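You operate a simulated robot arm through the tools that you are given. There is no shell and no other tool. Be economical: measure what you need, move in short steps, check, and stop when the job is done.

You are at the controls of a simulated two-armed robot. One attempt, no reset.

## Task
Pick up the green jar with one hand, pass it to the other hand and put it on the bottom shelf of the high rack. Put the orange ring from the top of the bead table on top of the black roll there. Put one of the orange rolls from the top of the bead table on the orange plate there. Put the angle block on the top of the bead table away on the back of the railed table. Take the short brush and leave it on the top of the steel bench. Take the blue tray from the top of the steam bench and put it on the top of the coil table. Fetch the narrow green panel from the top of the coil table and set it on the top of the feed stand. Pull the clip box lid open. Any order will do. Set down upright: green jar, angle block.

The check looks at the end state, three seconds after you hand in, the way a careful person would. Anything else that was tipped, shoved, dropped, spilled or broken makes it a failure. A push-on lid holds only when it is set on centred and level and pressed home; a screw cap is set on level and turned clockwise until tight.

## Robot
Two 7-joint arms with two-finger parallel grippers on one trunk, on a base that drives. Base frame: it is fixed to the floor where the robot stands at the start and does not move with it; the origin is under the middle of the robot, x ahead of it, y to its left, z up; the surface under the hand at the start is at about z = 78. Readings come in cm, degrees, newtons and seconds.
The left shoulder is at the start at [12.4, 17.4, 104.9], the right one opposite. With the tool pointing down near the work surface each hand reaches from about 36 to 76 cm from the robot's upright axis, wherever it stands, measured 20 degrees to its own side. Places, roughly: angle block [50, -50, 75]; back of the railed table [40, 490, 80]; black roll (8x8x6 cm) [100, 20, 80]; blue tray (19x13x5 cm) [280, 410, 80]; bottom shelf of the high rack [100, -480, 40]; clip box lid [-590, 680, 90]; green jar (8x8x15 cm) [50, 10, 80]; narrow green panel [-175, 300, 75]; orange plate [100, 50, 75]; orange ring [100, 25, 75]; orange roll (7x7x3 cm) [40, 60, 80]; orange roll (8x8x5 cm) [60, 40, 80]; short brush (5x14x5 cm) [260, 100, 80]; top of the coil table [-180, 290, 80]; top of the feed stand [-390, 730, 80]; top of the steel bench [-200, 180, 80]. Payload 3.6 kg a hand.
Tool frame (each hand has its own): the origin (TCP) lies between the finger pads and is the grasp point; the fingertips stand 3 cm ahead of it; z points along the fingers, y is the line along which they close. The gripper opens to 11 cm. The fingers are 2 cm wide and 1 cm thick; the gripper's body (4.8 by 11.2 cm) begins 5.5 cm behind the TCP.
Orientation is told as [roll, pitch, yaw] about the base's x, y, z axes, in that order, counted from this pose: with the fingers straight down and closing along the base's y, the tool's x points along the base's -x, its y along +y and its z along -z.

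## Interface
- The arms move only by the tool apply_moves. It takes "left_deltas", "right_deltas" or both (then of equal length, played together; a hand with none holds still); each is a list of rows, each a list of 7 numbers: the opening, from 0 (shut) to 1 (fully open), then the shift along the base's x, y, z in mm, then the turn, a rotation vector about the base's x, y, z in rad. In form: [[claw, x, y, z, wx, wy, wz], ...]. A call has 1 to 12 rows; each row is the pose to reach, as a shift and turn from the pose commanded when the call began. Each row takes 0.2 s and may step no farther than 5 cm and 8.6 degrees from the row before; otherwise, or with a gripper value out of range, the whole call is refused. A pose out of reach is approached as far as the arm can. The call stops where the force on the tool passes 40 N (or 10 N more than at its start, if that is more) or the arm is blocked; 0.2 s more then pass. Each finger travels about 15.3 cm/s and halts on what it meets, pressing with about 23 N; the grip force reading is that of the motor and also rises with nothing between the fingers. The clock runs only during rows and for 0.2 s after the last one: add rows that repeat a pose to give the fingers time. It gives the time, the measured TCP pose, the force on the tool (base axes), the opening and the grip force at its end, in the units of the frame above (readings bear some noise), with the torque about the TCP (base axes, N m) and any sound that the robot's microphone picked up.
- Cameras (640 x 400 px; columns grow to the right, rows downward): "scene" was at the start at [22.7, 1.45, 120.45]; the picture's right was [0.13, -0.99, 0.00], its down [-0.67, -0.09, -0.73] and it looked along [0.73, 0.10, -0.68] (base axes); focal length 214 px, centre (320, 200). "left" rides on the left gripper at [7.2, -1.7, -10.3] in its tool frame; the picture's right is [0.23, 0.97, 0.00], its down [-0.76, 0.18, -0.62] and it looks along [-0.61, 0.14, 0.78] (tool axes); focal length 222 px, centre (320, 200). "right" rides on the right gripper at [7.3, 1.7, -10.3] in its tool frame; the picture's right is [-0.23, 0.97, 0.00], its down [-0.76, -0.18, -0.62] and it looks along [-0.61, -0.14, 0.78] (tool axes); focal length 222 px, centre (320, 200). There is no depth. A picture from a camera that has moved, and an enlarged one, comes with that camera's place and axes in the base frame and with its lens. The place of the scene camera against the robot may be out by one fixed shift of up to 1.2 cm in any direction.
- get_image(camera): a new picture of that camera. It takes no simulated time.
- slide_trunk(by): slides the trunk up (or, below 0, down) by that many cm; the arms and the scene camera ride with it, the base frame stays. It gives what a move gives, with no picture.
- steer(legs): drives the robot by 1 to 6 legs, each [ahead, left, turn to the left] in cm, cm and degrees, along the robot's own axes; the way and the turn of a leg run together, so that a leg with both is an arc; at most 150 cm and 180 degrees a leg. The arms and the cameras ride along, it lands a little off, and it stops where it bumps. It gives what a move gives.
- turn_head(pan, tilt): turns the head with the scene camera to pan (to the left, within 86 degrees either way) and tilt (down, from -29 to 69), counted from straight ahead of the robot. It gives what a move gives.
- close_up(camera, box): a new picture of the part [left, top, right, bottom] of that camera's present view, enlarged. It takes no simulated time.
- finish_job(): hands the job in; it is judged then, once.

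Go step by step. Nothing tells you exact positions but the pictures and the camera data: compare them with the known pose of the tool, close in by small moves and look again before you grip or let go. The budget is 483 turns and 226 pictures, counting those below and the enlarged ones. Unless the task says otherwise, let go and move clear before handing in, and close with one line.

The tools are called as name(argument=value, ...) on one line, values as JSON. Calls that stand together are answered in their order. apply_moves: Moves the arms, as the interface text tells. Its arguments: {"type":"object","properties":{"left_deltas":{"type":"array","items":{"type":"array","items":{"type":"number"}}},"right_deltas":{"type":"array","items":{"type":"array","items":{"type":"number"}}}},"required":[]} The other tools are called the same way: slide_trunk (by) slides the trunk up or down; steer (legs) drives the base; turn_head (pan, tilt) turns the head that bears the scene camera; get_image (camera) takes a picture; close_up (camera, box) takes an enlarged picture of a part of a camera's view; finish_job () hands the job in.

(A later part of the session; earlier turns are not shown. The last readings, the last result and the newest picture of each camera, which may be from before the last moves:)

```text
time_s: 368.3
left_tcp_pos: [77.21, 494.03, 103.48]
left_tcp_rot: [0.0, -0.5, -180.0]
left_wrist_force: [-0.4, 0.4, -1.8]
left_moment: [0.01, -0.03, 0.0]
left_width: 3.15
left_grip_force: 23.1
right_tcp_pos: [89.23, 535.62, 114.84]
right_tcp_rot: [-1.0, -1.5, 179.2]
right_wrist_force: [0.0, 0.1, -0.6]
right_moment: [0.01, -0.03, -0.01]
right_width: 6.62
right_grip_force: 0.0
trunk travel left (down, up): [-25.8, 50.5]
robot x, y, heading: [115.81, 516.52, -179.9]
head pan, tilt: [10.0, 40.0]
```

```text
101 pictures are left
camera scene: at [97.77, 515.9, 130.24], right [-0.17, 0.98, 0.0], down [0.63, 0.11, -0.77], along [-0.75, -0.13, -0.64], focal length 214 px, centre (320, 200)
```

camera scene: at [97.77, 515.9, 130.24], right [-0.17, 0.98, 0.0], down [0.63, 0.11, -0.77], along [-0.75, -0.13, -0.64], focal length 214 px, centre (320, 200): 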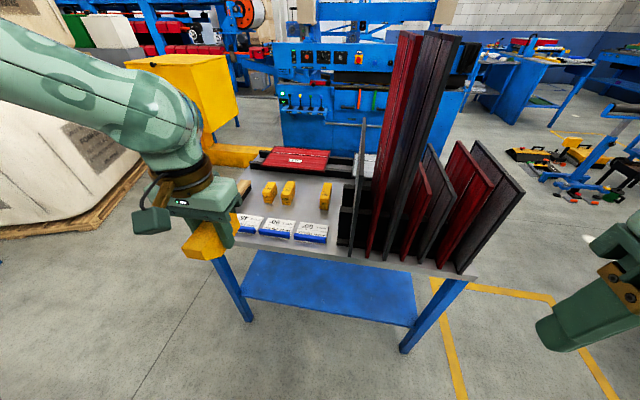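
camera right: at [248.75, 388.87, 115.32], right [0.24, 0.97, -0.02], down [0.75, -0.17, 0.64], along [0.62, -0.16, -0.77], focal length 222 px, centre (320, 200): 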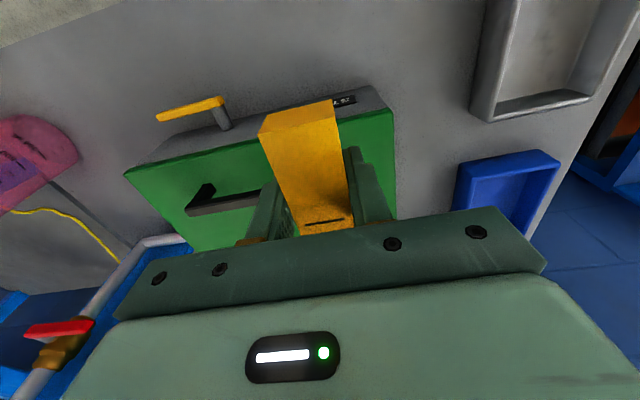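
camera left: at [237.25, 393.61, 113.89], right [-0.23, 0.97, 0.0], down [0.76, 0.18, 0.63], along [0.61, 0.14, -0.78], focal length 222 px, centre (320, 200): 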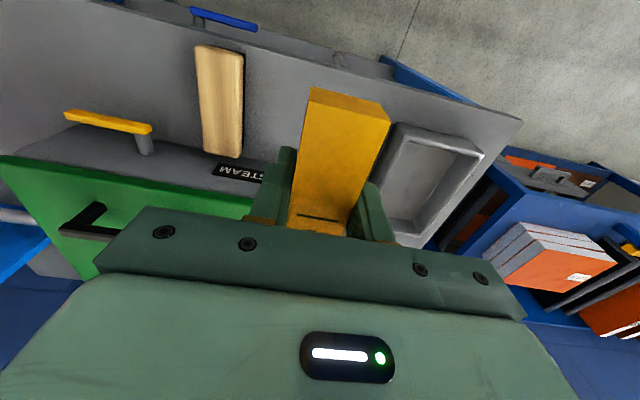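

All as before. I'll drive 17 cm closer and move the left hand over the gap at moderate height.

steer(legs=[[17, 0, 0]])

apply_moves(left_deltas=[[0, -40, 5, -30, 0, 0, 0], [0, -80, 15, -50, 0, 0, 0], [0, -120, 25, -70, 0, 0, 0], [0, -160, 35, -90, 0, 0, 0], [0, -195, 40, -105, 0, 0, 0]])

get_image(camera="left")

get_image(camera="scene")

```text
time_s: 369.8
left_tcp_pos: [60.13, 494.09, 103.55]
left_tcp_rot: [-0.1, -0.5, 179.9]
left_wrist_force: [0.3, 0.2, -0.3]
left_moment: [-0.02, -0.02, -0.02]
left_width: 3.18
left_grip_force: 22.7
right_tcp_pos: [71.88, 535.62, 114.85]
right_tcp_rot: [-1.0, -1.5, 179.1]
right_wrist_force: [1.1, -0.2, -0.8]
right_moment: [-0.02, -0.01, 0.02]
right_width: 6.61
right_grip_force: 0.1
trunk travel left (down, up): [-25.8, 50.5]
robot x, y, heading: [98.67, 517.27, 179.8]
head pan, tilt: [10.0, 40.0]
```

```text
refused: row 1 steps farther than a row can; nothing moved
```

```text
100 pictures are left
camera left: at [67.41, 495.62, 113.76], right [0.23, -0.97, 0.0], down [-0.76, -0.18, 0.63], along [-0.61, -0.14, -0.78], focal length 222 px, centre (320, 200)
```

left: 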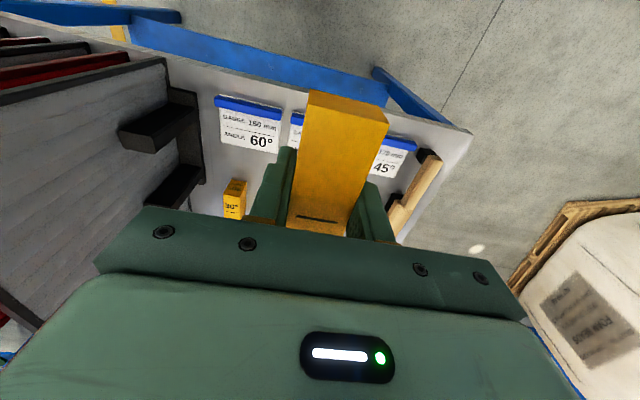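

```text
99 pictures are left
camera scene: at [80.38, 515.97, 130.22], right [-0.17, 0.99, 0.0], down [0.63, 0.11, -0.77], along [-0.75, -0.13, -0.64], focal length 214 px, centre (320, 200)
```

scene: 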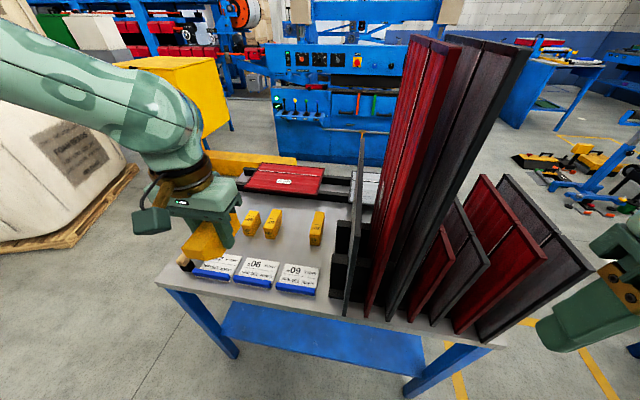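

Again with shorter rows.

apply_moves(left_deltas=[[0, -35, 5, -20, 0, 0, 0], [0, -70, 12, -40, 0, 0, 0], [0, -105, 20, -60, 0, 0, 0], [0, -140, 28, -80, 0, 0, 0], [0, -170, 34, -95, 0, 0, 0], [0, -198, 36, -110, 0, 0, 0]])

get_image(camera="left")

```text
time_s: 371.2
left_tcp_pos: [41.57, 496.68, 92.98]
left_tcp_rot: [-0.1, -0.6, 180.0]
left_wrist_force: [-0.7, -0.7, -1.7]
left_moment: [0.03, -0.01, 0.02]
left_width: 3.17
left_grip_force: 23.1
left hand out of reach, approached as far as the arm can: row 6
right_tcp_pos: [71.9, 535.6, 114.97]
right_tcp_rot: [-1.0, -1.5, 178.9]
right_wrist_force: [-0.1, 0.2, -0.3]
right_moment: [-0.02, 0.0, -0.01]
right_width: 6.61
right_grip_force: 0.0
trunk travel left (down, up): [-25.8, 50.5]
robot x, y, heading: [97.93, 516.9, 179.9]
head pan, tilt: [10.0, 40.0]
```

```text
98 pictures are left
camera left: at [48.97, 498.24, 103.16], right [0.23, -0.97, 0.0], down [-0.76, -0.18, 0.63], along [-0.62, -0.14, -0.78], focal length 222 px, centre (320, 200)
```

left: 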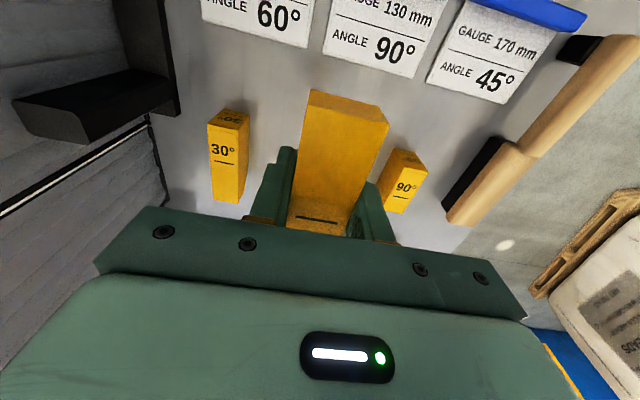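

I must stay clear of the cards in front (x<45). I'll creep the base 3 cm ahead and position at x≈39, y≈498, then look.

steer(legs=[[3, 0, 0]])

apply_moves(left_deltas=[[0, 0, 12, -20, 0, 0, 0], [0, 0, 12, -60, 0, 0, 0]])

get_image(camera="left")

close_up(camera="scene", box=[180, 190, 380, 315])

```text
time_s: 372.0
left_tcp_pos: [38.31, 496.7, 92.87]
left_tcp_rot: [-0.1, -0.6, 179.9]
left_wrist_force: [-0.6, 0.0, 0.2]
left_moment: [-0.04, -0.06, 0.02]
left_width: 3.17
left_grip_force: 23.0
right_tcp_pos: [68.73, 535.68, 114.89]
right_tcp_rot: [-1.0, -1.3, 179.0]
right_wrist_force: [-0.9, 0.5, 0.4]
right_moment: [0.02, -0.08, 0.0]
right_width: 6.6
right_grip_force: 0.2
trunk travel left (down, up): [-25.8, 50.5]
robot x, y, heading: [95.67, 516.51, 179.7]
head pan, tilt: [10.0, 40.0]
```

```text
time_s: 372.6
left_tcp_pos: [40.18, 496.2, 88.06]
left_tcp_rot: [-0.3, -0.7, -180.0]
left_wrist_force: [-0.5, -0.4, -1.6]
left_moment: [-0.01, 0.05, -0.01]
left_width: 3.16
left_grip_force: 23.4
left hand out of reach, approached as far as the arm can: row 1, 2
right_tcp_pos: [68.89, 535.57, 114.87]
right_tcp_rot: [-1.0, -1.5, 179.1]
right_wrist_force: [-1.3, 0.2, -0.5]
right_moment: [-0.05, 0.02, 0.0]
right_width: 6.61
right_grip_force: 0.1
trunk travel left (down, up): [-25.8, 50.5]
robot x, y, heading: [95.53, 516.73, 180.0]
head pan, tilt: [10.0, 40.0]
```

```text
97 pictures are left
camera left: at [47.63, 497.67, 98.32], right [0.23, -0.97, -0.01], down [-0.75, -0.18, 0.63], along [-0.62, -0.14, -0.78], focal length 222 px, centre (320, 200)
```

left: 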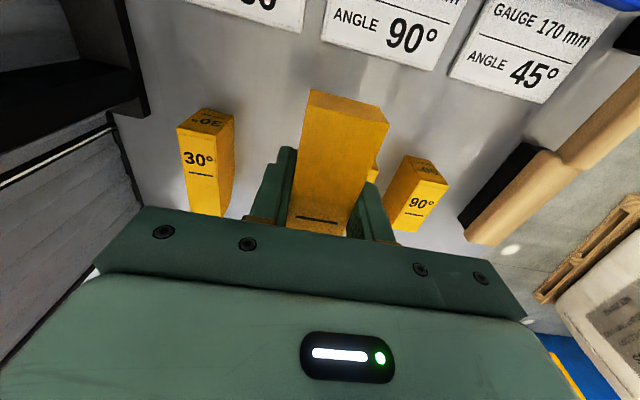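

```text
3.20 times, centred on (280, 252) of scene
camera zoom: at [77.45, 515.92, 130.23], right [-0.17, 0.99, 0.0], down [0.63, 0.11, -0.77], along [-0.75, -0.13, -0.64], focal length 686 px, centre (448, 32)
```

zoom: 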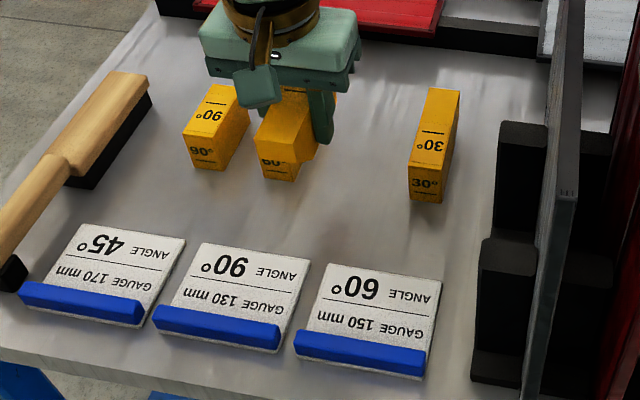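

Gap centre is ≈y 498.5. I'll strafe 4 cm toward +y and 2 cm ahead to bring it within easier reach, then adjust.

steer(legs=[[2, -4, 0]])

apply_moves(left_deltas=[[0, 0, -10, 0, 0, 0, 0], [0, 0, -17, -20, 0, 0, 0], [0, 0, -17, -50, 0, 0, 0]])

close_up(camera="scene", box=[180, 190, 380, 315])

```text
time_s: 373.5
left_tcp_pos: [38.11, 500.41, 88.22]
left_tcp_rot: [-0.1, -0.5, 180.0]
left_wrist_force: [-0.9, 0.5, -0.4]
left_moment: [-0.03, -0.01, 0.01]
left_width: 3.15
left_grip_force: 23.1
right_tcp_pos: [66.85, 539.96, 114.78]
right_tcp_rot: [-0.9, -1.5, 179.0]
right_wrist_force: [0.2, -0.2, 0.7]
right_moment: [-0.02, -0.02, -0.02]
right_width: 6.59
right_grip_force: 0.2
trunk travel left (down, up): [-25.8, 50.5]
robot x, y, heading: [93.69, 521.32, 179.9]
head pan, tilt: [10.0, 40.0]
```

```text
time_s: 374.3
left_tcp_pos: [39.01, 497.98, 84.0]
left_tcp_rot: [-0.3, -0.9, 180.0]
left_wrist_force: [-0.1, -0.1, -1.2]
left_moment: [-0.01, -0.02, 0.02]
left_width: 3.16
left_grip_force: 23.0
left hand out of reach, approached as far as the arm can: row 3
right_tcp_pos: [66.94, 539.8, 114.96]
right_tcp_rot: [-1.0, -1.5, 179.1]
right_wrist_force: [-1.3, 0.6, -0.2]
right_moment: [-0.01, -0.03, 0.0]
right_width: 6.59
right_grip_force: 0.0
trunk travel left (down, up): [-25.8, 50.5]
robot x, y, heading: [93.39, 521.04, 179.7]
head pan, tilt: [10.0, 40.0]
```

```text
3.20 times, centred on (280, 252) of scene
camera zoom: at [75.55, 520.01, 130.24], right [-0.17, 0.99, 0.0], down [0.63, 0.11, -0.77], along [-0.75, -0.13, -0.64], focal length 686 px, centre (448, 32)
```

zoom: 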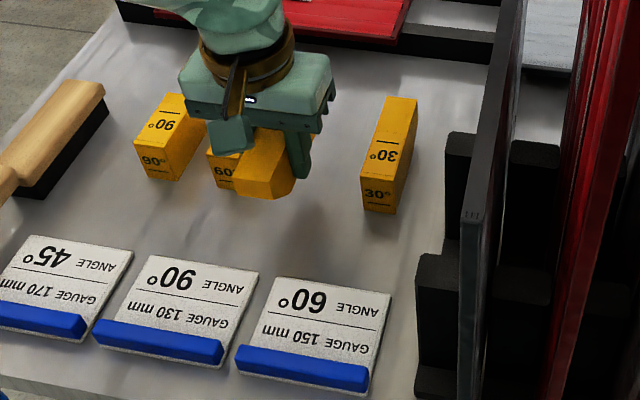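

At the reach limit again; I'll use the trunk to lower 4 cm, then adjust.

slide_trunk(by=-3.5)

apply_moves(left_deltas=[[0, 0, 8, 0, 0, 0, 0], [0, 0, 8, 0, 0, 0, 0]])

get_image(camera="left")

close_up(camera="scene", box=[180, 190, 380, 315])

```text
time_s: 375.1
left_tcp_pos: [39.02, 497.98, 80.32]
left_tcp_rot: [-0.2, -0.7, 180.0]
left_wrist_force: [0.4, 1.0, -1.5]
left_moment: [0.01, 0.03, -0.01]
left_width: 3.15
left_grip_force: 22.7
right_tcp_pos: [67.02, 539.67, 111.35]
right_tcp_rot: [-1.0, -1.7, 179.0]
right_wrist_force: [0.9, -0.4, 0.5]
right_moment: [0.03, 0.02, 0.03]
right_width: 6.58
right_grip_force: 0.0
trunk travel left (down, up): [-22.3, 54.0]
robot x, y, heading: [93.59, 521.17, 180.1]
head pan, tilt: [10.0, 40.0]
```

```text
time_s: 375.7
left_tcp_pos: [38.88, 498.7, 80.35]
left_tcp_rot: [-0.2, -0.7, 180.1]
left_wrist_force: [0.8, 0.2, -1.3]
left_moment: [0.0, -0.01, -0.07]
left_width: 3.18
left_grip_force: 23.2
right_tcp_pos: [67.04, 539.73, 111.41]
right_tcp_rot: [-1.0, -1.5, 179.1]
right_wrist_force: [-0.5, 0.0, 0.1]
right_moment: [0.0, 0.02, 0.01]
right_width: 6.62
right_grip_force: 0.0
trunk travel left (down, up): [-22.3, 54.0]
robot x, y, heading: [93.66, 521.31, 180.0]
head pan, tilt: [10.0, 40.0]
```

```text
94 pictures are left
camera left: at [46.5, 500.26, 90.53], right [0.23, -0.97, -0.01], down [-0.75, -0.18, 0.63], along [-0.62, -0.14, -0.78], focal length 222 px, centre (320, 200)
```

left: 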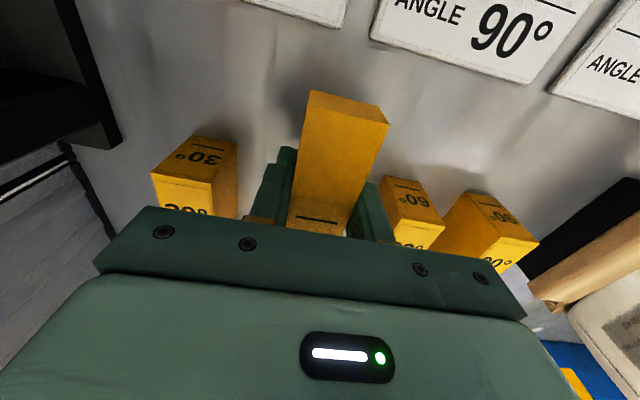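

```text
3.20 times, centred on (280, 252) of scene
camera zoom: at [73.8, 520.03, 126.62], right [-0.17, 0.99, 0.0], down [0.63, 0.11, -0.77], along [-0.75, -0.13, -0.64], focal length 686 px, centre (448, 32)
```

zoom: 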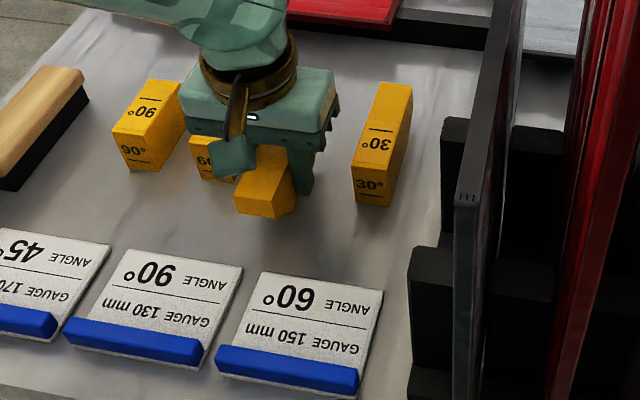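

The −y finger is close to the 60° block; shift +8 mm, then lower to contact.

apply_moves(left_deltas=[[0, 0, 8, 0, 0, 0, 0], [0, 0, 8, -6, 0, 0, 0], [0, 0, 8, -12, 0, 0, 0], [0, 0, 8, -17, 0, 0, 0], [0, 0, 8, -21, 0, 0, 0]])

```text
time_s: 376.9
left_tcp_pos: [39.41, 499.05, 78.63]
left_tcp_rot: [-0.3, -0.8, 180.0]
left_wrist_force: [1.4, 0.3, -1.0]
left_moment: [-0.01, 0.0, -0.03]
left_width: 3.17
left_grip_force: 22.9
left hand out of reach, approached as far as the arm can: row 4, 5
right_tcp_pos: [66.93, 539.76, 111.34]
right_tcp_rot: [-1.0, -1.5, 179.0]
right_wrist_force: [-0.5, 0.5, 0.0]
right_moment: [0.03, 0.06, -0.03]
right_width: 6.62
right_grip_force: 0.0
trunk travel left (down, up): [-22.3, 54.0]
robot x, y, heading: [94.01, 521.15, 180.0]
head pan, tilt: [10.0, 40.0]
```

Use the trunk for the last bit, 1 cm at a time, watching the force.

slide_trunk(by=-1)

get_image(camera="left")

```text
time_s: 377.4
left_tcp_pos: [39.19, 499.13, 77.98]
left_tcp_rot: [-0.3, -1.0, -179.8]
left_wrist_force: [9.8, 0.7, 16.4]
left_moment: [-0.33, -0.42, 0.27]
left_width: 3.16
left_grip_force: 23.3
right_tcp_pos: [67.18, 539.64, 110.55]
right_tcp_rot: [-1.0, -1.6, 179.1]
right_wrist_force: [-0.8, 0.1, 0.2]
right_moment: [0.04, -0.04, 0.04]
right_width: 6.59
right_grip_force: 0.0
trunk travel left (down, up): [-21.4, 54.9]
robot x, y, heading: [93.59, 521.02, 180.1]
head pan, tilt: [10.0, 40.0]
stopped: the force on the tool passed its limit at 44 N (the readings are from after the stop); the commanded pose is now the measured one
```

```text
92 pictures are left
camera left: at [46.85, 500.74, 88.2], right [0.23, -0.97, -0.01], down [-0.75, -0.18, 0.64], along [-0.62, -0.14, -0.77], focal length 222 px, centre (320, 200)
```

left: 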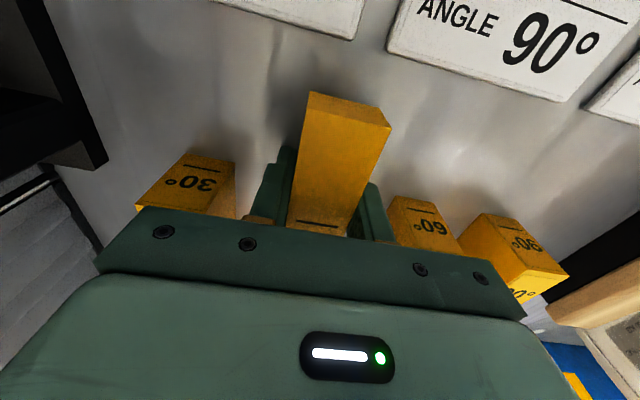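

Contact with the table. Open only slightly and rise straight up with the trunk.

apply_moves(left_deltas=[[0.36, 0, 0, 0, 0, 0, 0], [0.38, 0, 0, 0, 0, 0, 0], [0.38, 0, 0, 0, 0, 0, 0]])

slide_trunk(by=8)

get_image(camera="left")

```text
time_s: 378.2
left_tcp_pos: [39.34, 499.44, 77.94]
left_tcp_rot: [-0.3, -1.1, 180.0]
left_wrist_force: [10.8, 12.5, 17.5]
left_moment: [0.0, -0.49, 0.31]
left_width: 3.55
left_grip_force: 0.0
right_tcp_pos: [67.22, 539.88, 110.44]
right_tcp_rot: [-0.9, -1.6, 179.2]
right_wrist_force: [0.4, -0.7, -0.7]
right_moment: [-0.01, -0.01, -0.01]
right_width: 6.61
right_grip_force: 0.1
trunk travel left (down, up): [-21.4, 54.9]
robot x, y, heading: [93.49, 521.08, 179.8]
head pan, tilt: [10.0, 40.0]
```

```text
time_s: 379.4
left_tcp_pos: [39.51, 499.14, 89.23]
left_tcp_rot: [-0.3, -5.1, -180.0]
left_wrist_force: [0.6, -0.3, -0.5]
left_moment: [-0.02, -0.03, -0.01]
left_width: 4.15
left_grip_force: 0.0
right_tcp_pos: [66.87, 539.62, 118.33]
right_tcp_rot: [-1.0, -1.4, 179.1]
right_wrist_force: [-1.1, -0.9, 0.3]
right_moment: [-0.01, 0.02, 0.02]
right_width: 6.6
right_grip_force: 0.1
trunk travel left (down, up): [-29.4, 46.9]
robot x, y, heading: [93.62, 521.14, 179.9]
head pan, tilt: [10.0, 40.0]
```

```text
91 pictures are left
camera left: at [47.73, 500.58, 98.8], right [0.23, -0.97, -0.03], down [-0.7, -0.18, 0.69], along [-0.67, -0.14, -0.73], focal length 222 px, centre (320, 200)
```

left: 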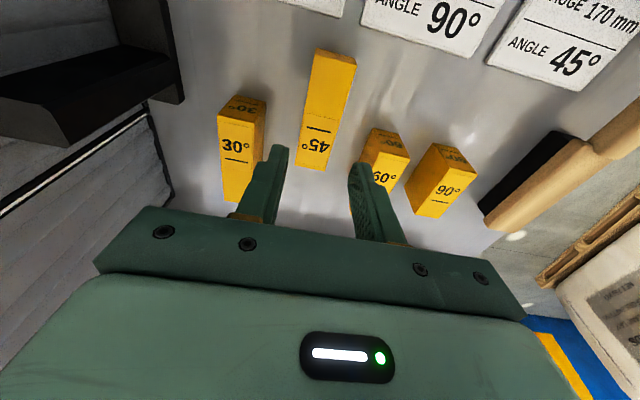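

The block lies in place between the 60° and 30° blocks. I'll retract, go back to the steam bench for the brush (right hand) and blue tray (left hand).

apply_moves(left_deltas=[[0.38, 0, 0, 40, 0, 0, 0], [0.38, 30, 0, 75, 0, 0, 0], [0.6, 70, 0, 100, 0, -0.08, 0], [0.8, 115, 0, 110, 0, -0.08, 0], [1, 155, 0, 110, 0, -0.08, 0]])

steer(legs=[[-72, 0, 0], [0, 0, 180], [0, -121, 0], [36, 0, 0]])

turn_head(pan=0, tilt=45)

get_image(camera="scene")

```text
time_s: 380.6
left_tcp_pos: [55.28, 498.81, 100.56]
left_tcp_rot: [-0.4, -0.6, -180.0]
left_wrist_force: [0.3, -0.6, 0.1]
left_moment: [0.01, 0.0, 0.0]
left_width: 10.99
left_grip_force: 0.0
right_tcp_pos: [66.96, 539.61, 118.3]
right_tcp_rot: [-1.0, -1.4, 179.1]
right_wrist_force: [0.1, -0.5, 0.2]
right_moment: [0.0, -0.02, 0.0]
right_width: 6.57
right_grip_force: 0.0
trunk travel left (down, up): [-29.4, 46.9]
robot x, y, heading: [93.41, 521.34, 179.8]
head pan, tilt: [10.0, 40.0]
```

```text
time_s: 399.6
left_tcp_pos: [247.6, 431.34, 100.51]
left_tcp_rot: [-0.3, -0.5, 5.2]
left_wrist_force: [1.5, -0.1, 0.5]
left_moment: [-0.02, -0.01, 0.01]
left_width: 11.0
left_grip_force: 0.2
right_tcp_pos: [239.67, 389.53, 118.34]
right_tcp_rot: [-1.0, -1.4, 4.3]
right_wrist_force: [-0.4, -0.1, 0.4]
right_moment: [-0.03, 0.02, 0.02]
right_width: 6.59
right_grip_force: 0.2
trunk travel left (down, up): [-29.4, 46.9]
robot x, y, heading: [211.39, 405.48, 5.3]
head pan, tilt: [10.0, 40.0]
```

```text
time_s: 400.3
left_tcp_pos: [247.58, 431.33, 100.46]
left_tcp_rot: [-0.2, -0.7, 5.2]
left_wrist_force: [0.0, 0.6, 0.1]
left_moment: [0.01, 0.01, 0.01]
left_width: 11.01
left_grip_force: 0.0
right_tcp_pos: [239.5, 389.5, 118.47]
right_tcp_rot: [-1.0, -1.5, 4.3]
right_wrist_force: [0.1, -0.1, -0.4]
right_moment: [-0.01, 0.0, 0.01]
right_width: 6.57
right_grip_force: 0.1
trunk travel left (down, up): [-29.4, 46.9]
robot x, y, heading: [211.08, 405.23, 5.1]
head pan, tilt: [0.0, 45.0]
```

```text
90 pictures are left
camera scene: at [227.43, 407.33, 133.18], right [0.09, -1.0, 0.0], down [-0.7, -0.06, -0.71], along [0.7, 0.06, -0.71], focal length 214 px, centre (320, 200)
```

scene: 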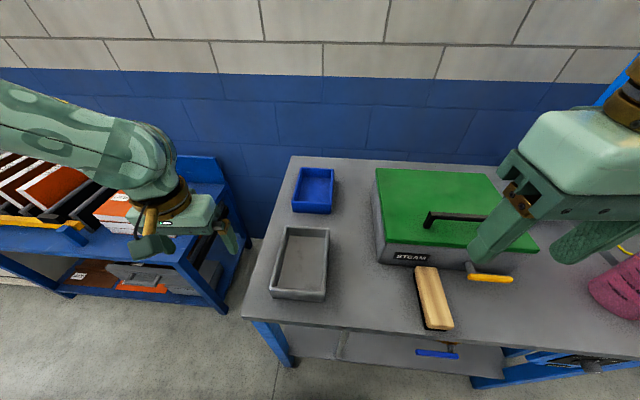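

Right hand first: move over the brush at ≈[249.4,383] and check.

apply_moves(right_deltas=[[1, 25, -16, -35, 0, 0, -0.03], [1, 50, -32, -70, 0, 0, -0.07], [1, 75, -50, -100, 0, 0, -0.07], [1, 99, -65, -130, 0, 0, -0.07], [1, 99, -65, -175, 0, 0, -0.07], [1, 99, -65, -215, 0, 0, -0.07]])

get_image(camera="right")

```text
time_s: 401.7
left_tcp_pos: [247.65, 431.09, 100.55]
left_tcp_rot: [-0.3, -0.6, 5.3]
left_wrist_force: [0.6, 0.1, -0.5]
left_moment: [0.01, 0.0, 0.01]
left_width: 11.0
left_grip_force: 0.1
right_tcp_pos: [249.19, 382.9, 96.71]
right_tcp_rot: [-1.1, -1.6, 0.3]
right_wrist_force: [0.2, 0.8, 0.5]
right_moment: [0.0, -0.03, -0.01]
right_width: 11.0
right_grip_force: 0.0
trunk travel left (down, up): [-29.4, 46.9]
robot x, y, heading: [211.2, 405.64, 4.9]
head pan, tilt: [0.0, 45.0]
```

```text
89 pictures are left
camera right: at [241.8, 384.79, 106.77], right [0.22, 0.97, -0.01], down [0.75, -0.16, 0.65], along [0.63, -0.15, -0.76], focal length 222 px, centre (320, 200)
```

right: 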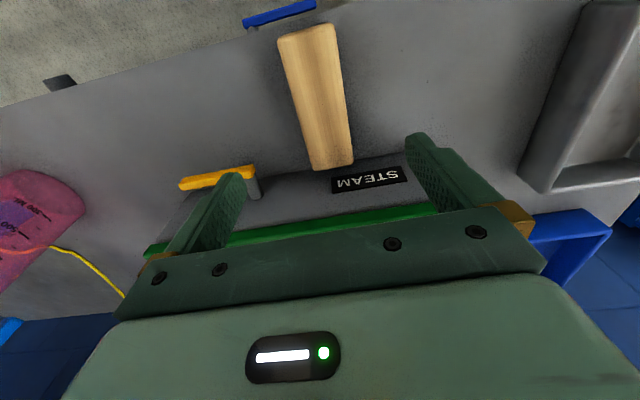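

Aligned. Descend with a slightly narrower opening, grip, lift and pull back.

apply_moves(right_deltas=[[0.75, 0, 0, -40, 0, 0, 0], [0.75, 0, 0, -85, 0, 0, 0], [0.75, 0, 0, -120, 0, 0, 0], [0.75, 0, 0, -134, 0, 0, 0], [0.2, 0, 0, -134, 0, 0, 0], [0, 0, 0, -134, 0, 0, 0], [0, 0, 0, -134, 0, 0, 0], [0, 0, 0, -90, 0, 0, 0], [0, 0, 0, -45, 0, 0, 0], [0, 0, 0, 0, 0, 0, 0], [0, -20, 0, 40, 0, 0, 0], [0, -60, 0, 60, 0, 0, 0]])

```text
time_s: 404.3
left_tcp_pos: [247.6, 431.34, 100.45]
left_tcp_rot: [-0.2, -0.6, 5.2]
left_wrist_force: [-0.1, 0.7, 0.3]
left_moment: [0.02, -0.02, -0.01]
left_width: 11.01
left_grip_force: 0.1
right_tcp_pos: [245.11, 383.2, 103.23]
right_tcp_rot: [-0.9, -1.3, 0.3]
right_wrist_force: [0.6, 0.7, -1.2]
right_moment: [-0.01, 0.0, 0.02]
right_width: 4.97
right_grip_force: 23.3
right hand out of reach, approached as far as the arm can: row 12
trunk travel left (down, up): [-29.4, 46.9]
robot x, y, heading: [211.6, 405.41, 5.2]
head pan, tilt: [0.0, 45.0]
```

Brush is in the right hand. Now straighten the base and tilt the left hand 35° forward to pinch the tray's left wall.

steer(legs=[[0, -5, -5.1]])

apply_moves(left_deltas=[[1, 20, 0, 10, 0, -0.125, 0], [1, 40, 0, 15, 0, -0.25, 0], [1, 60, 0, 15, 0, -0.375, 0], [1, 90, 0, 15, 0, -0.5, 0], [1, 120, 0, 10, 0, -0.61, 0]])

get_image(camera="left")

```text
time_s: 405.3
left_tcp_pos: [249.82, 422.77, 100.53]
left_tcp_rot: [-0.2, -0.5, 0.3]
left_wrist_force: [0.2, -1.6, 0.2]
left_moment: [0.06, 0.02, 0.01]
left_width: 11.0
left_grip_force: 0.1
right_tcp_pos: [243.28, 375.11, 103.04]
right_tcp_rot: [-0.9, -1.2, -4.7]
right_wrist_force: [0.5, 0.5, -0.6]
right_moment: [0.03, 0.0, -0.03]
right_width: 4.95
right_grip_force: 23.1
trunk travel left (down, up): [-29.4, 46.9]
robot x, y, heading: [211.46, 400.87, 0.4]
head pan, tilt: [0.0, 45.0]
```

```text
time_s: 406.5
left_tcp_pos: [261.94, 422.94, 101.37]
left_tcp_rot: [-0.5, -35.6, 0.3]
left_wrist_force: [-0.1, -0.5, -0.2]
left_moment: [-0.03, 0.02, -0.03]
left_width: 11.01
left_grip_force: 0.1
right_tcp_pos: [243.36, 375.47, 103.18]
right_tcp_rot: [-1.1, -1.3, -4.7]
right_wrist_force: [0.5, 0.0, -1.4]
right_moment: [0.02, 0.0, 0.01]
right_width: 4.97
right_grip_force: 22.7
trunk travel left (down, up): [-29.4, 46.9]
robot x, y, heading: [211.19, 400.63, 0.4]
head pan, tilt: [0.0, 45.0]
```

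```text
88 pictures are left
camera left: at [250.18, 421.18, 105.58], right [-0.18, 0.97, -0.14], down [0.26, 0.18, 0.95], along [0.95, 0.14, -0.28], focal length 222 px, centre (320, 200)
```

left: 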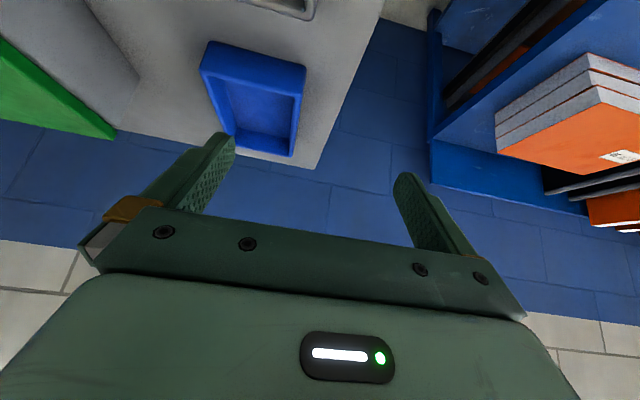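

The tray's left wall runs at y≈420.5, x 270–291. I'll line up above it and move in along the finger axis.

apply_moves(left_deltas=[[0.7, 32, -13, 0, 0, 0, 0], [0.7, 64, -26, 0, 0, 0, 0], [0.7, 92, -26, -40, 0, 0, 0], [0.7, 120, -26, -80, 0, 0, 0], [0.7, 148, -26, -120, 0, 0, 0]])

get_image(camera="left")

close_up(camera="scene", box=[220, 120, 400, 320])

```text
time_s: 407.7
left_tcp_pos: [274.22, 422.99, 91.66]
left_tcp_rot: [-0.5, -35.5, 0.3]
left_wrist_force: [-1.0, -0.7, -1.5]
left_moment: [-0.01, 0.02, 0.02]
left_width: 7.7
left_grip_force: 0.0
left hand out of reach, approached as far as the arm can: row 5
right_tcp_pos: [243.28, 375.34, 103.25]
right_tcp_rot: [-1.0, -1.3, -4.7]
right_wrist_force: [0.0, 0.0, -1.9]
right_moment: [0.01, 0.01, -0.02]
right_width: 4.97
right_grip_force: 22.8
trunk travel left (down, up): [-29.4, 46.9]
robot x, y, heading: [211.35, 400.79, 0.3]
head pan, tilt: [0.0, 45.0]
```

```text
87 pictures are left
camera left: at [262.46, 421.24, 95.88], right [-0.18, 0.97, -0.14], down [0.26, 0.18, 0.95], along [0.95, 0.14, -0.28], focal length 222 px, centre (320, 200)
```

left: 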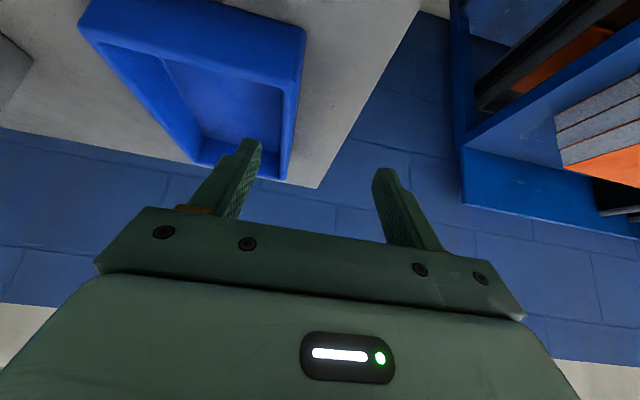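

```text
2.00 times, centred on (310, 220) of scene
camera zoom: at [227.73, 400.97, 133.18], right [0.0, -1.0, 0.0], down [-0.71, 0.0, -0.71], along [0.71, 0.0, -0.71], focal length 429 px, centre (340, 160)
```

zoom: 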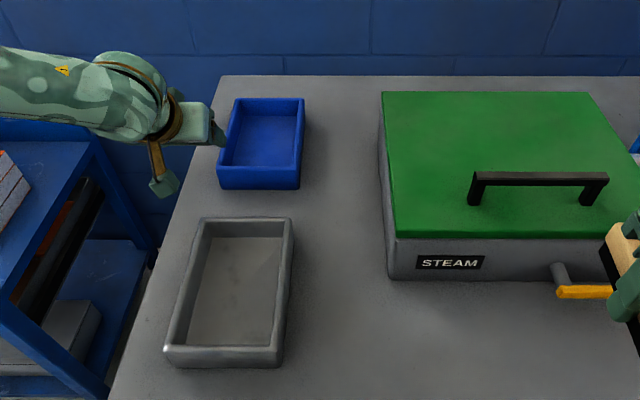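

Slightly out of reach. I'll shift the base (2 cm ahead, 7 cm right), and re-align the hand.

steer(legs=[[2.5, -7, 0]])

apply_moves(left_deltas=[[0.7, 0, 40, 0, 0, 0, 0], [0.7, 10, 43, -20, 0, 0, 0], [0.7, 35, 43, -50, 0, 0, 0], [0.7, 45, 43, -80, 0, 0, 0]])

get_image(camera="left")

```text
time_s: 408.7
left_tcp_pos: [276.69, 415.74, 91.72]
left_tcp_rot: [-0.4, -35.5, 0.2]
left_wrist_force: [0.3, -0.6, -0.2]
left_moment: [0.01, 0.01, 0.03]
left_width: 7.7
left_grip_force: 0.0
right_tcp_pos: [245.93, 368.16, 103.18]
right_tcp_rot: [-0.8, -1.4, -4.6]
right_wrist_force: [-0.2, -0.1, -1.5]
right_moment: [0.06, 0.02, -0.02]
right_width: 4.99
right_grip_force: 23.0
trunk travel left (down, up): [-29.4, 46.9]
robot x, y, heading: [214.07, 393.06, 0.4]
head pan, tilt: [0.0, 45.0]
```

```text
time_s: 409.7
left_tcp_pos: [277.51, 422.01, 87.5]
left_tcp_rot: [-0.5, -35.4, 0.3]
left_wrist_force: [0.0, -0.1, 0.2]
left_moment: [-0.01, -0.01, 0.01]
left_width: 7.69
left_grip_force: 0.1
left hand out of reach, approached as far as the arm can: row 3, 4
right_tcp_pos: [245.97, 368.22, 103.17]
right_tcp_rot: [-1.0, -1.3, -4.7]
right_wrist_force: [0.6, -1.0, -1.0]
right_moment: [-0.02, 0.02, -0.03]
right_width: 4.97
right_grip_force: 22.8
trunk travel left (down, up): [-29.4, 46.9]
robot x, y, heading: [213.81, 393.36, 0.2]
head pan, tilt: [0.0, 45.0]
```

```text
85 pictures are left
camera left: at [265.76, 420.21, 91.67], right [-0.18, 0.97, -0.14], down [0.26, 0.18, 0.95], along [0.95, 0.14, -0.28], focal length 222 px, centre (320, 200)
```

left: 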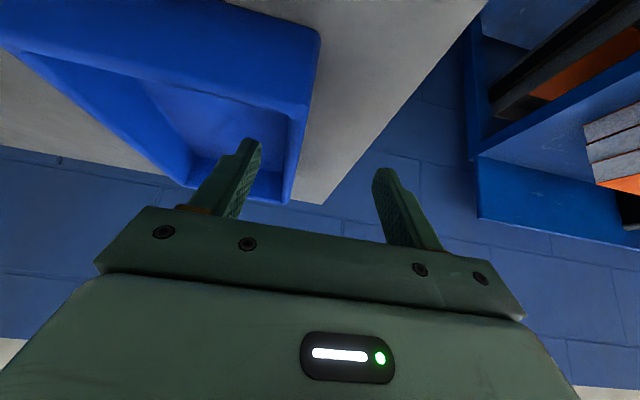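

The wall is between the fingers. I'll lower 4 cm with the trunk, shift 8 mm, then close.

slide_trunk(by=-3.8)

apply_moves(left_deltas=[[0.7, 0, -8, 0, 0, 0, 0], [0.3, 0, -8, 0, 0, 0, 0], [0, 0, -8, 0, 0, 0, 0], [0, 0, -8, 0, 0, 0, 0], [0, 0, -8, 0, 0, 0, 0]])

get_image(camera="left")

```text
time_s: 410.5
left_tcp_pos: [277.71, 422.36, 83.9]
left_tcp_rot: [-0.5, -35.7, 0.4]
left_wrist_force: [3.9, -0.5, 9.0]
left_moment: [-0.35, -0.18, 0.16]
left_width: 7.72
left_grip_force: 0.1
right_tcp_pos: [246.67, 368.17, 98.66]
right_tcp_rot: [-1.1, 0.7, -4.7]
right_wrist_force: [-0.5, 0.3, -0.9]
right_moment: [-0.01, 0.02, 0.0]
right_width: 4.97
right_grip_force: 23.2
trunk travel left (down, up): [-25.6, 50.7]
robot x, y, heading: [213.96, 393.81, 0.4]
head pan, tilt: [0.0, 45.0]
```

```text
time_s: 411.7
left_tcp_pos: [277.61, 421.42, 84.04]
left_tcp_rot: [-0.4, -35.7, 0.2]
left_wrist_force: [2.4, 0.4, 19.7]
left_moment: [0.32, -0.39, -0.42]
left_width: 0.99
left_grip_force: 23.5
right_tcp_pos: [246.55, 368.09, 98.59]
right_tcp_rot: [-1.1, 0.6, -4.7]
right_wrist_force: [0.4, 0.9, -0.6]
right_moment: [0.01, 0.0, -0.01]
right_width: 4.95
right_grip_force: 23.0
trunk travel left (down, up): [-25.6, 50.7]
robot x, y, heading: [214.16, 393.47, 0.1]
head pan, tilt: [0.0, 45.0]
```

```text
84 pictures are left
camera left: at [265.76, 419.63, 88.15], right [-0.18, 0.97, -0.14], down [0.25, 0.18, 0.95], along [0.95, 0.14, -0.28], focal length 222 px, centre (320, 200)
```

left: 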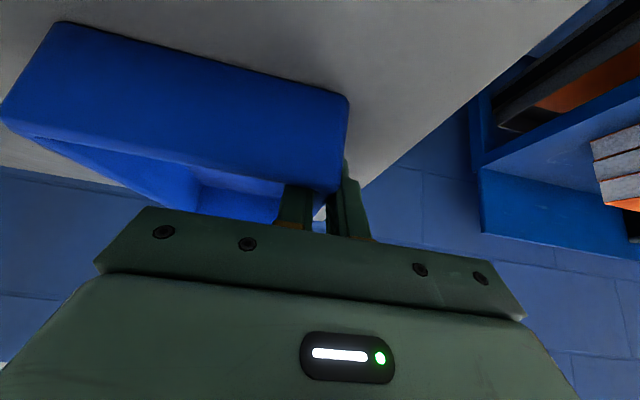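

Pinched the tray wall (1 cm). Lift slightly and check how it hangs.

apply_moves(left_deltas=[[0, 0, 0, 15, 0, 0, 0], [0, -10, 0, 35, 0, 0, 0], [0, -20, 0, 60, 0, 0, 0], [0, -30, 0, 85, 0, 0, 0]])

get_image(camera="scene")

```text
time_s: 412.7
left_tcp_pos: [274.63, 421.62, 92.32]
left_tcp_rot: [-0.4, -35.5, 0.1]
left_wrist_force: [0.2, 0.3, -3.4]
left_moment: [0.16, 0.19, -0.02]
left_width: 0.98
left_grip_force: 23.0
right_tcp_pos: [246.72, 368.31, 98.49]
right_tcp_rot: [-1.2, 0.7, -4.7]
right_wrist_force: [-0.6, -0.4, -1.2]
right_moment: [0.02, -0.02, -0.03]
right_width: 4.99
right_grip_force: 22.8
trunk travel left (down, up): [-25.6, 50.7]
robot x, y, heading: [213.87, 393.72, 0.2]
head pan, tilt: [0.0, 45.0]
```

```text
83 pictures are left
camera scene: at [231.96, 393.81, 129.28], right [0.0, -1.0, 0.0], down [-0.71, 0.0, -0.71], along [0.71, 0.0, -0.71], focal length 214 px, centre (320, 200)
```

scene: 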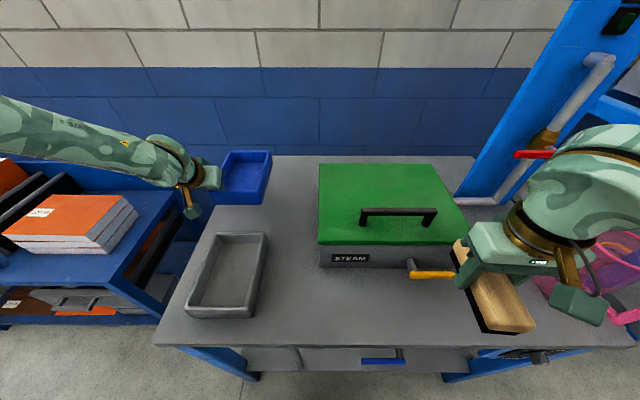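

The tray hangs well. I'll raise and retract both hands and drive: back, turn to −y, down the corridor, then west past the bead table's end.

apply_moves(left_deltas=[[0, -30, 0, 30, 0, 0, 0], [0, -65, 0, 60, 0, 0, 0], [0, -100, 0, 90, 0, 0, 0], [0, -135, 0, 120, 0, 0, 0], [0, -160, 0, 145, 0, 0, 0]], right_deltas=[[0, -20, 0, 20, 0, 0, 0], [0, -40, 0, 40, 0, 0, 0], [0, -60, 0, 60, 0, 0, 0], [0, -60, 0, 60, 0, 0, 0], [0, -60, 0, 60, 0, 0, 0]])

steer(legs=[[-30, 0, 0], [0, 0, -90], [140, 0, 0], [133, 0, 0]])

turn_head(pan=-60, tilt=15)

get_image(camera="scene")

```text
time_s: 413.9
left_tcp_pos: [258.39, 421.53, 106.83]
left_tcp_rot: [-0.5, -35.5, 0.4]
left_wrist_force: [-1.2, -1.0, -3.1]
left_moment: [0.17, 0.2, -0.01]
left_width: 0.98
left_grip_force: 23.1
right_tcp_pos: [243.95, 368.05, 106.21]
right_tcp_rot: [-1.2, 0.7, -4.6]
right_wrist_force: [-0.1, 0.7, -0.5]
right_moment: [0.04, 0.0, 0.02]
right_width: 4.97
right_grip_force: 22.4
right hand out of reach, approached as far as the arm can: row 1, 2, 3, 4, 5
trunk travel left (down, up): [-25.6, 50.7]
robot x, y, heading: [214.06, 393.6, 0.3]
head pan, tilt: [0.0, 45.0]
```

```text
time_s: 432.6
left_tcp_pos: [228.98, 77.78, 106.88]
left_tcp_rot: [-0.5, -35.6, -85.0]
left_wrist_force: [-0.4, 1.0, -2.7]
left_moment: [0.19, -0.17, 0.0]
left_width: 0.97
left_grip_force: 22.9
right_tcp_pos: [174.65, 87.94, 106.41]
right_tcp_rot: [-1.2, 0.7, -89.9]
right_wrist_force: [-0.1, -0.4, -0.8]
right_moment: [0.02, -0.01, 0.01]
right_width: 4.98
right_grip_force: 22.9
trunk travel left (down, up): [-25.6, 50.7]
robot x, y, heading: [197.52, 119.84, -85.2]
head pan, tilt: [0.0, 45.0]
```

```text
time_s: 433.9
left_tcp_pos: [228.99, 77.84, 106.77]
left_tcp_rot: [-0.4, -35.6, -85.0]
left_wrist_force: [-0.5, 0.2, -3.5]
left_moment: [0.16, -0.19, 0.0]
left_width: 0.98
left_grip_force: 22.7
right_tcp_pos: [174.59, 87.81, 106.22]
right_tcp_rot: [-1.2, 0.7, -89.8]
right_wrist_force: [-0.1, -0.9, -0.6]
right_moment: [-0.03, -0.02, 0.01]
right_width: 4.98
right_grip_force: 23.2
trunk travel left (down, up): [-25.6, 50.7]
robot x, y, heading: [197.4, 120.15, -85.2]
head pan, tilt: [-60.0, 15.0]
```

```text
82 pictures are left
camera scene: at [190.55, 105.1, 133.95], right [-0.57, 0.82, 0.0], down [0.21, 0.15, -0.97], along [-0.79, -0.55, -0.26], focal length 214 px, centre (320, 200)
```

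scene: 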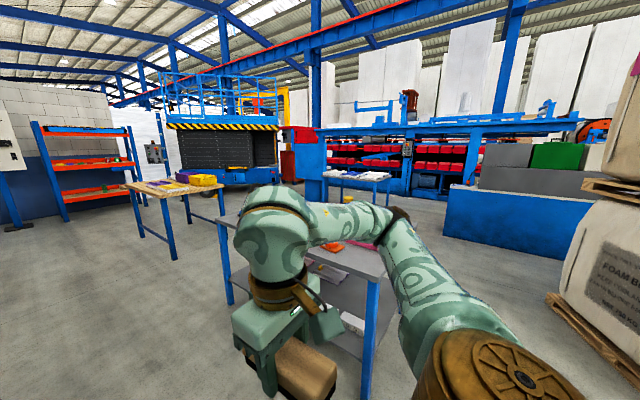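

The steel bench seems to be the blue-panelled one at x≈−125 with boxes on top. I'll strafe west to x≈−40 and look closer.

steer(legs=[[0, 0, -4.8], [0, -120, 0], [0, -118, 0]])

turn_head(pan=-80, tilt=18)

get_image(camera="scene")

```text
time_s: 446.0
left_tcp_pos: [-11.39, 77.41, 106.83]
left_tcp_rot: [-0.5, -35.6, -91.3]
left_wrist_force: [-0.4, -0.3, -3.0]
left_moment: [0.15, -0.21, 0.04]
left_width: 1.0
left_grip_force: 22.7
right_tcp_pos: [-64.4, 93.39, 106.28]
right_tcp_rot: [-1.2, 0.7, -96.2]
right_wrist_force: [-0.1, -0.4, -0.4]
right_moment: [0.01, -0.02, 0.01]
right_width: 5.0
right_grip_force: 23.4
trunk travel left (down, up): [-25.6, 50.7]
robot x, y, heading: [-38.32, 122.62, -91.3]
head pan, tilt: [-60.0, 15.0]
```

```text
time_s: 446.8
left_tcp_pos: [-11.45, 77.35, 106.94]
left_tcp_rot: [-0.4, -35.5, -91.3]
left_wrist_force: [-1.0, 0.5, -3.3]
left_moment: [0.16, -0.15, -0.02]
left_width: 0.94
left_grip_force: 22.9
right_tcp_pos: [-64.41, 93.34, 106.28]
right_tcp_rot: [-1.1, 0.7, -96.2]
right_wrist_force: [0.5, -0.4, -0.9]
right_moment: [0.01, 0.02, -0.02]
right_width: 4.98
right_grip_force: 23.0
trunk travel left (down, up): [-25.6, 50.7]
robot x, y, heading: [-37.81, 122.87, -91.4]
head pan, tilt: [-80.0, 18.0]
```

```text
81 pictures are left
camera scene: at [-47.73, 111.8, 133.46], right [-0.15, 0.99, 0.0], down [0.31, 0.05, -0.95], along [-0.94, -0.14, -0.31], focal length 214 px, centre (320, 200)
```

scene: 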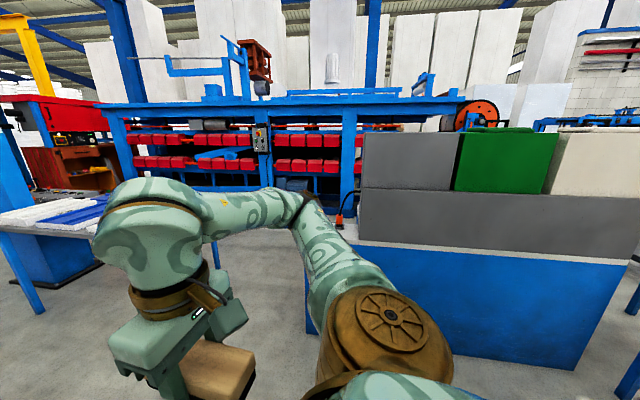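

The bench's working side is its far (west) side; its top spans about y 115–236, x −150…−250. I'll go around its south end; first move to [−140,40] and look west.

steer(legs=[[82, 0, 1.3], [0, -110, 0]])

turn_head(pan=-86, tilt=18)

get_image(camera="scene")

```text
time_s: 456.4
left_tcp_pos: [-123.33, -1.83, 106.85]
left_tcp_rot: [-0.6, -35.5, -91.2]
left_wrist_force: [1.3, -0.2, -2.8]
left_moment: [0.17, -0.14, -0.03]
left_width: 0.96
left_grip_force: 23.2
right_tcp_pos: [-176.37, 14.1, 106.33]
right_tcp_rot: [-1.2, 0.8, -96.0]
right_wrist_force: [-0.8, -0.4, -2.1]
right_moment: [-0.01, -0.03, 0.0]
right_width: 4.99
right_grip_force: 23.2
trunk travel left (down, up): [-25.6, 50.7]
robot x, y, heading: [-150.27, 43.59, -91.3]
head pan, tilt: [-80.0, 18.0]
```

```text
time_s: 457.1
left_tcp_pos: [-123.36, -1.97, 106.79]
left_tcp_rot: [-0.6, -35.5, -91.2]
left_wrist_force: [-0.1, -0.7, -2.3]
left_moment: [0.2, -0.18, 0.01]
left_width: 0.98
left_grip_force: 23.3
right_tcp_pos: [-176.33, 14.05, 106.27]
right_tcp_rot: [-1.3, 0.7, -96.3]
right_wrist_force: [-0.3, -0.1, -1.2]
right_moment: [-0.01, -0.01, 0.01]
right_width: 4.96
right_grip_force: 23.3
trunk travel left (down, up): [-25.6, 50.7]
robot x, y, heading: [-149.91, 43.4, -91.3]
head pan, tilt: [-85.9, 18.0]
```

```text
80 pictures are left
camera scene: at [-159.73, 33.39, 133.46], right [-0.05, 1.0, 0.0], down [0.31, 0.02, -0.95], along [-0.95, -0.05, -0.31], focal length 214 px, centre (320, 200)
```

scene: 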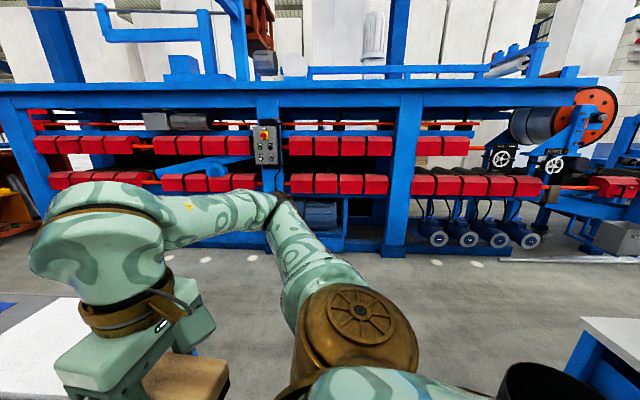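

West of the bench there's a free lane (x −215…−370). I'll go to [−262,43], face +x and look at the bench top.

steer(legs=[[0, -112, 0], [0, 0, 91.3]])

turn_head(pan=60, tilt=25)

get_image(camera="scene")

```text
time_s: 466.6
left_tcp_pos: [-216.65, 73.86, 106.89]
left_tcp_rot: [-0.5, -35.5, 0.2]
left_wrist_force: [-0.3, 0.2, -2.2]
left_moment: [0.16, 0.21, 0.0]
left_width: 0.99
left_grip_force: 22.7
right_tcp_pos: [-231.35, 20.47, 106.37]
right_tcp_rot: [-1.2, 0.8, -4.8]
right_wrist_force: [-0.1, -0.2, -1.1]
right_moment: [0.0, -0.01, 0.0]
right_width: 5.0
right_grip_force: 23.2
trunk travel left (down, up): [-25.6, 50.7]
robot x, y, heading: [-261.19, 45.63, 0.1]
head pan, tilt: [-85.9, 18.0]
```

```text
time_s: 468.9
left_tcp_pos: [-216.59, 73.71, 106.83]
left_tcp_rot: [-0.6, -35.4, 0.1]
left_wrist_force: [-0.3, -0.8, -3.8]
left_moment: [0.16, 0.19, 0.0]
left_width: 0.99
left_grip_force: 23.3
right_tcp_pos: [-231.21, 20.37, 106.32]
right_tcp_rot: [-1.2, 0.7, -4.9]
right_wrist_force: [0.2, 0.1, -0.1]
right_moment: [0.02, -0.01, 0.0]
right_width: 4.96
right_grip_force: 23.5
trunk travel left (down, up): [-25.6, 50.7]
robot x, y, heading: [-261.19, 45.74, -0.0]
head pan, tilt: [60.0, 25.0]
```

```text
79 pictures are left
camera scene: at [-246.83, 54.16, 132.33], right [0.87, -0.5, 0.0], down [-0.21, -0.37, -0.91], along [0.45, 0.78, -0.42], focal length 214 px, centre (320, 200)
```

scene: 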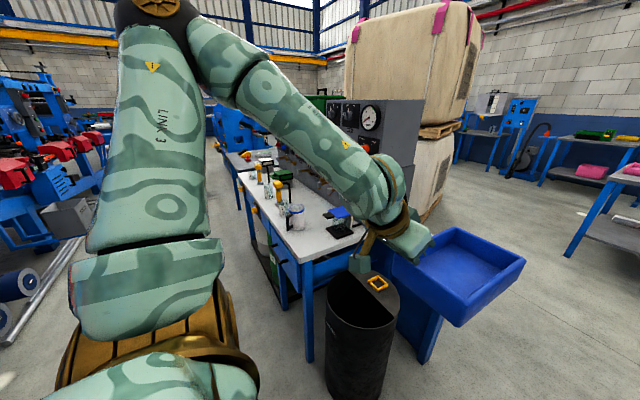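

The bench top is narrow with items on it. I'll back to x≈−300, strafe up the lane to y≈150 and view the bench top squarely.

steer(legs=[[-38, 0, 0], [0, 105, 0]])

turn_head(pan=0, tilt=30)

get_image(camera="scene")

```text
time_s: 476.3
left_tcp_pos: [-253.45, 177.85, 106.88]
left_tcp_rot: [-0.4, -35.5, -0.4]
left_wrist_force: [0.6, 0.3, -3.7]
left_moment: [0.18, 0.22, 0.03]
left_width: 0.98
left_grip_force: 23.2
right_tcp_pos: [-268.6, 124.52, 106.26]
right_tcp_rot: [-1.2, 0.7, -5.2]
right_wrist_force: [0.7, 0.0, -0.7]
right_moment: [-0.02, -0.04, -0.01]
right_width: 4.95
right_grip_force: 22.5
trunk travel left (down, up): [-25.6, 50.7]
robot x, y, heading: [-298.33, 150.12, -0.6]
head pan, tilt: [60.0, 25.0]
```

```text
time_s: 477.6
left_tcp_pos: [-253.53, 177.62, 106.71]
left_tcp_rot: [-0.6, -35.5, -0.3]
left_wrist_force: [1.0, -0.1, -3.0]
left_moment: [0.17, 0.18, 0.01]
left_width: 0.99
left_grip_force: 22.8
right_tcp_pos: [-268.68, 124.41, 106.39]
right_tcp_rot: [-1.2, 0.7, -5.2]
right_wrist_force: [0.0, 0.5, -1.0]
right_moment: [0.04, 0.01, 0.01]
right_width: 4.96
right_grip_force: 23.0
trunk travel left (down, up): [-25.6, 50.7]
robot x, y, heading: [-298.73, 150.08, -0.5]
head pan, tilt: [0.0, 30.0]
```

```text
78 pictures are left
camera scene: at [-279.52, 150.32, 131.53], right [-0.01, -1.0, 0.0], down [-0.5, 0.0, -0.87], along [0.87, -0.01, -0.5], focal length 214 px, centre (320, 200)
```

scene: 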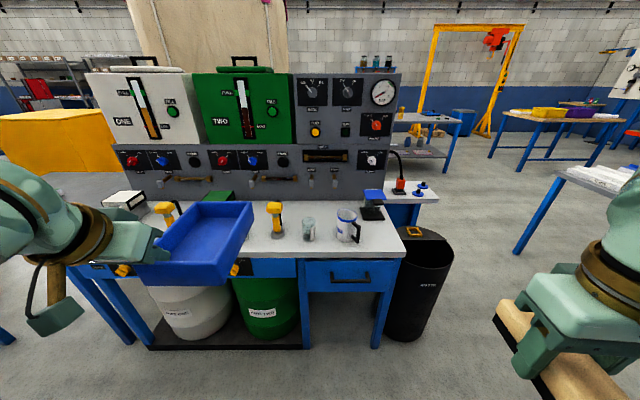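

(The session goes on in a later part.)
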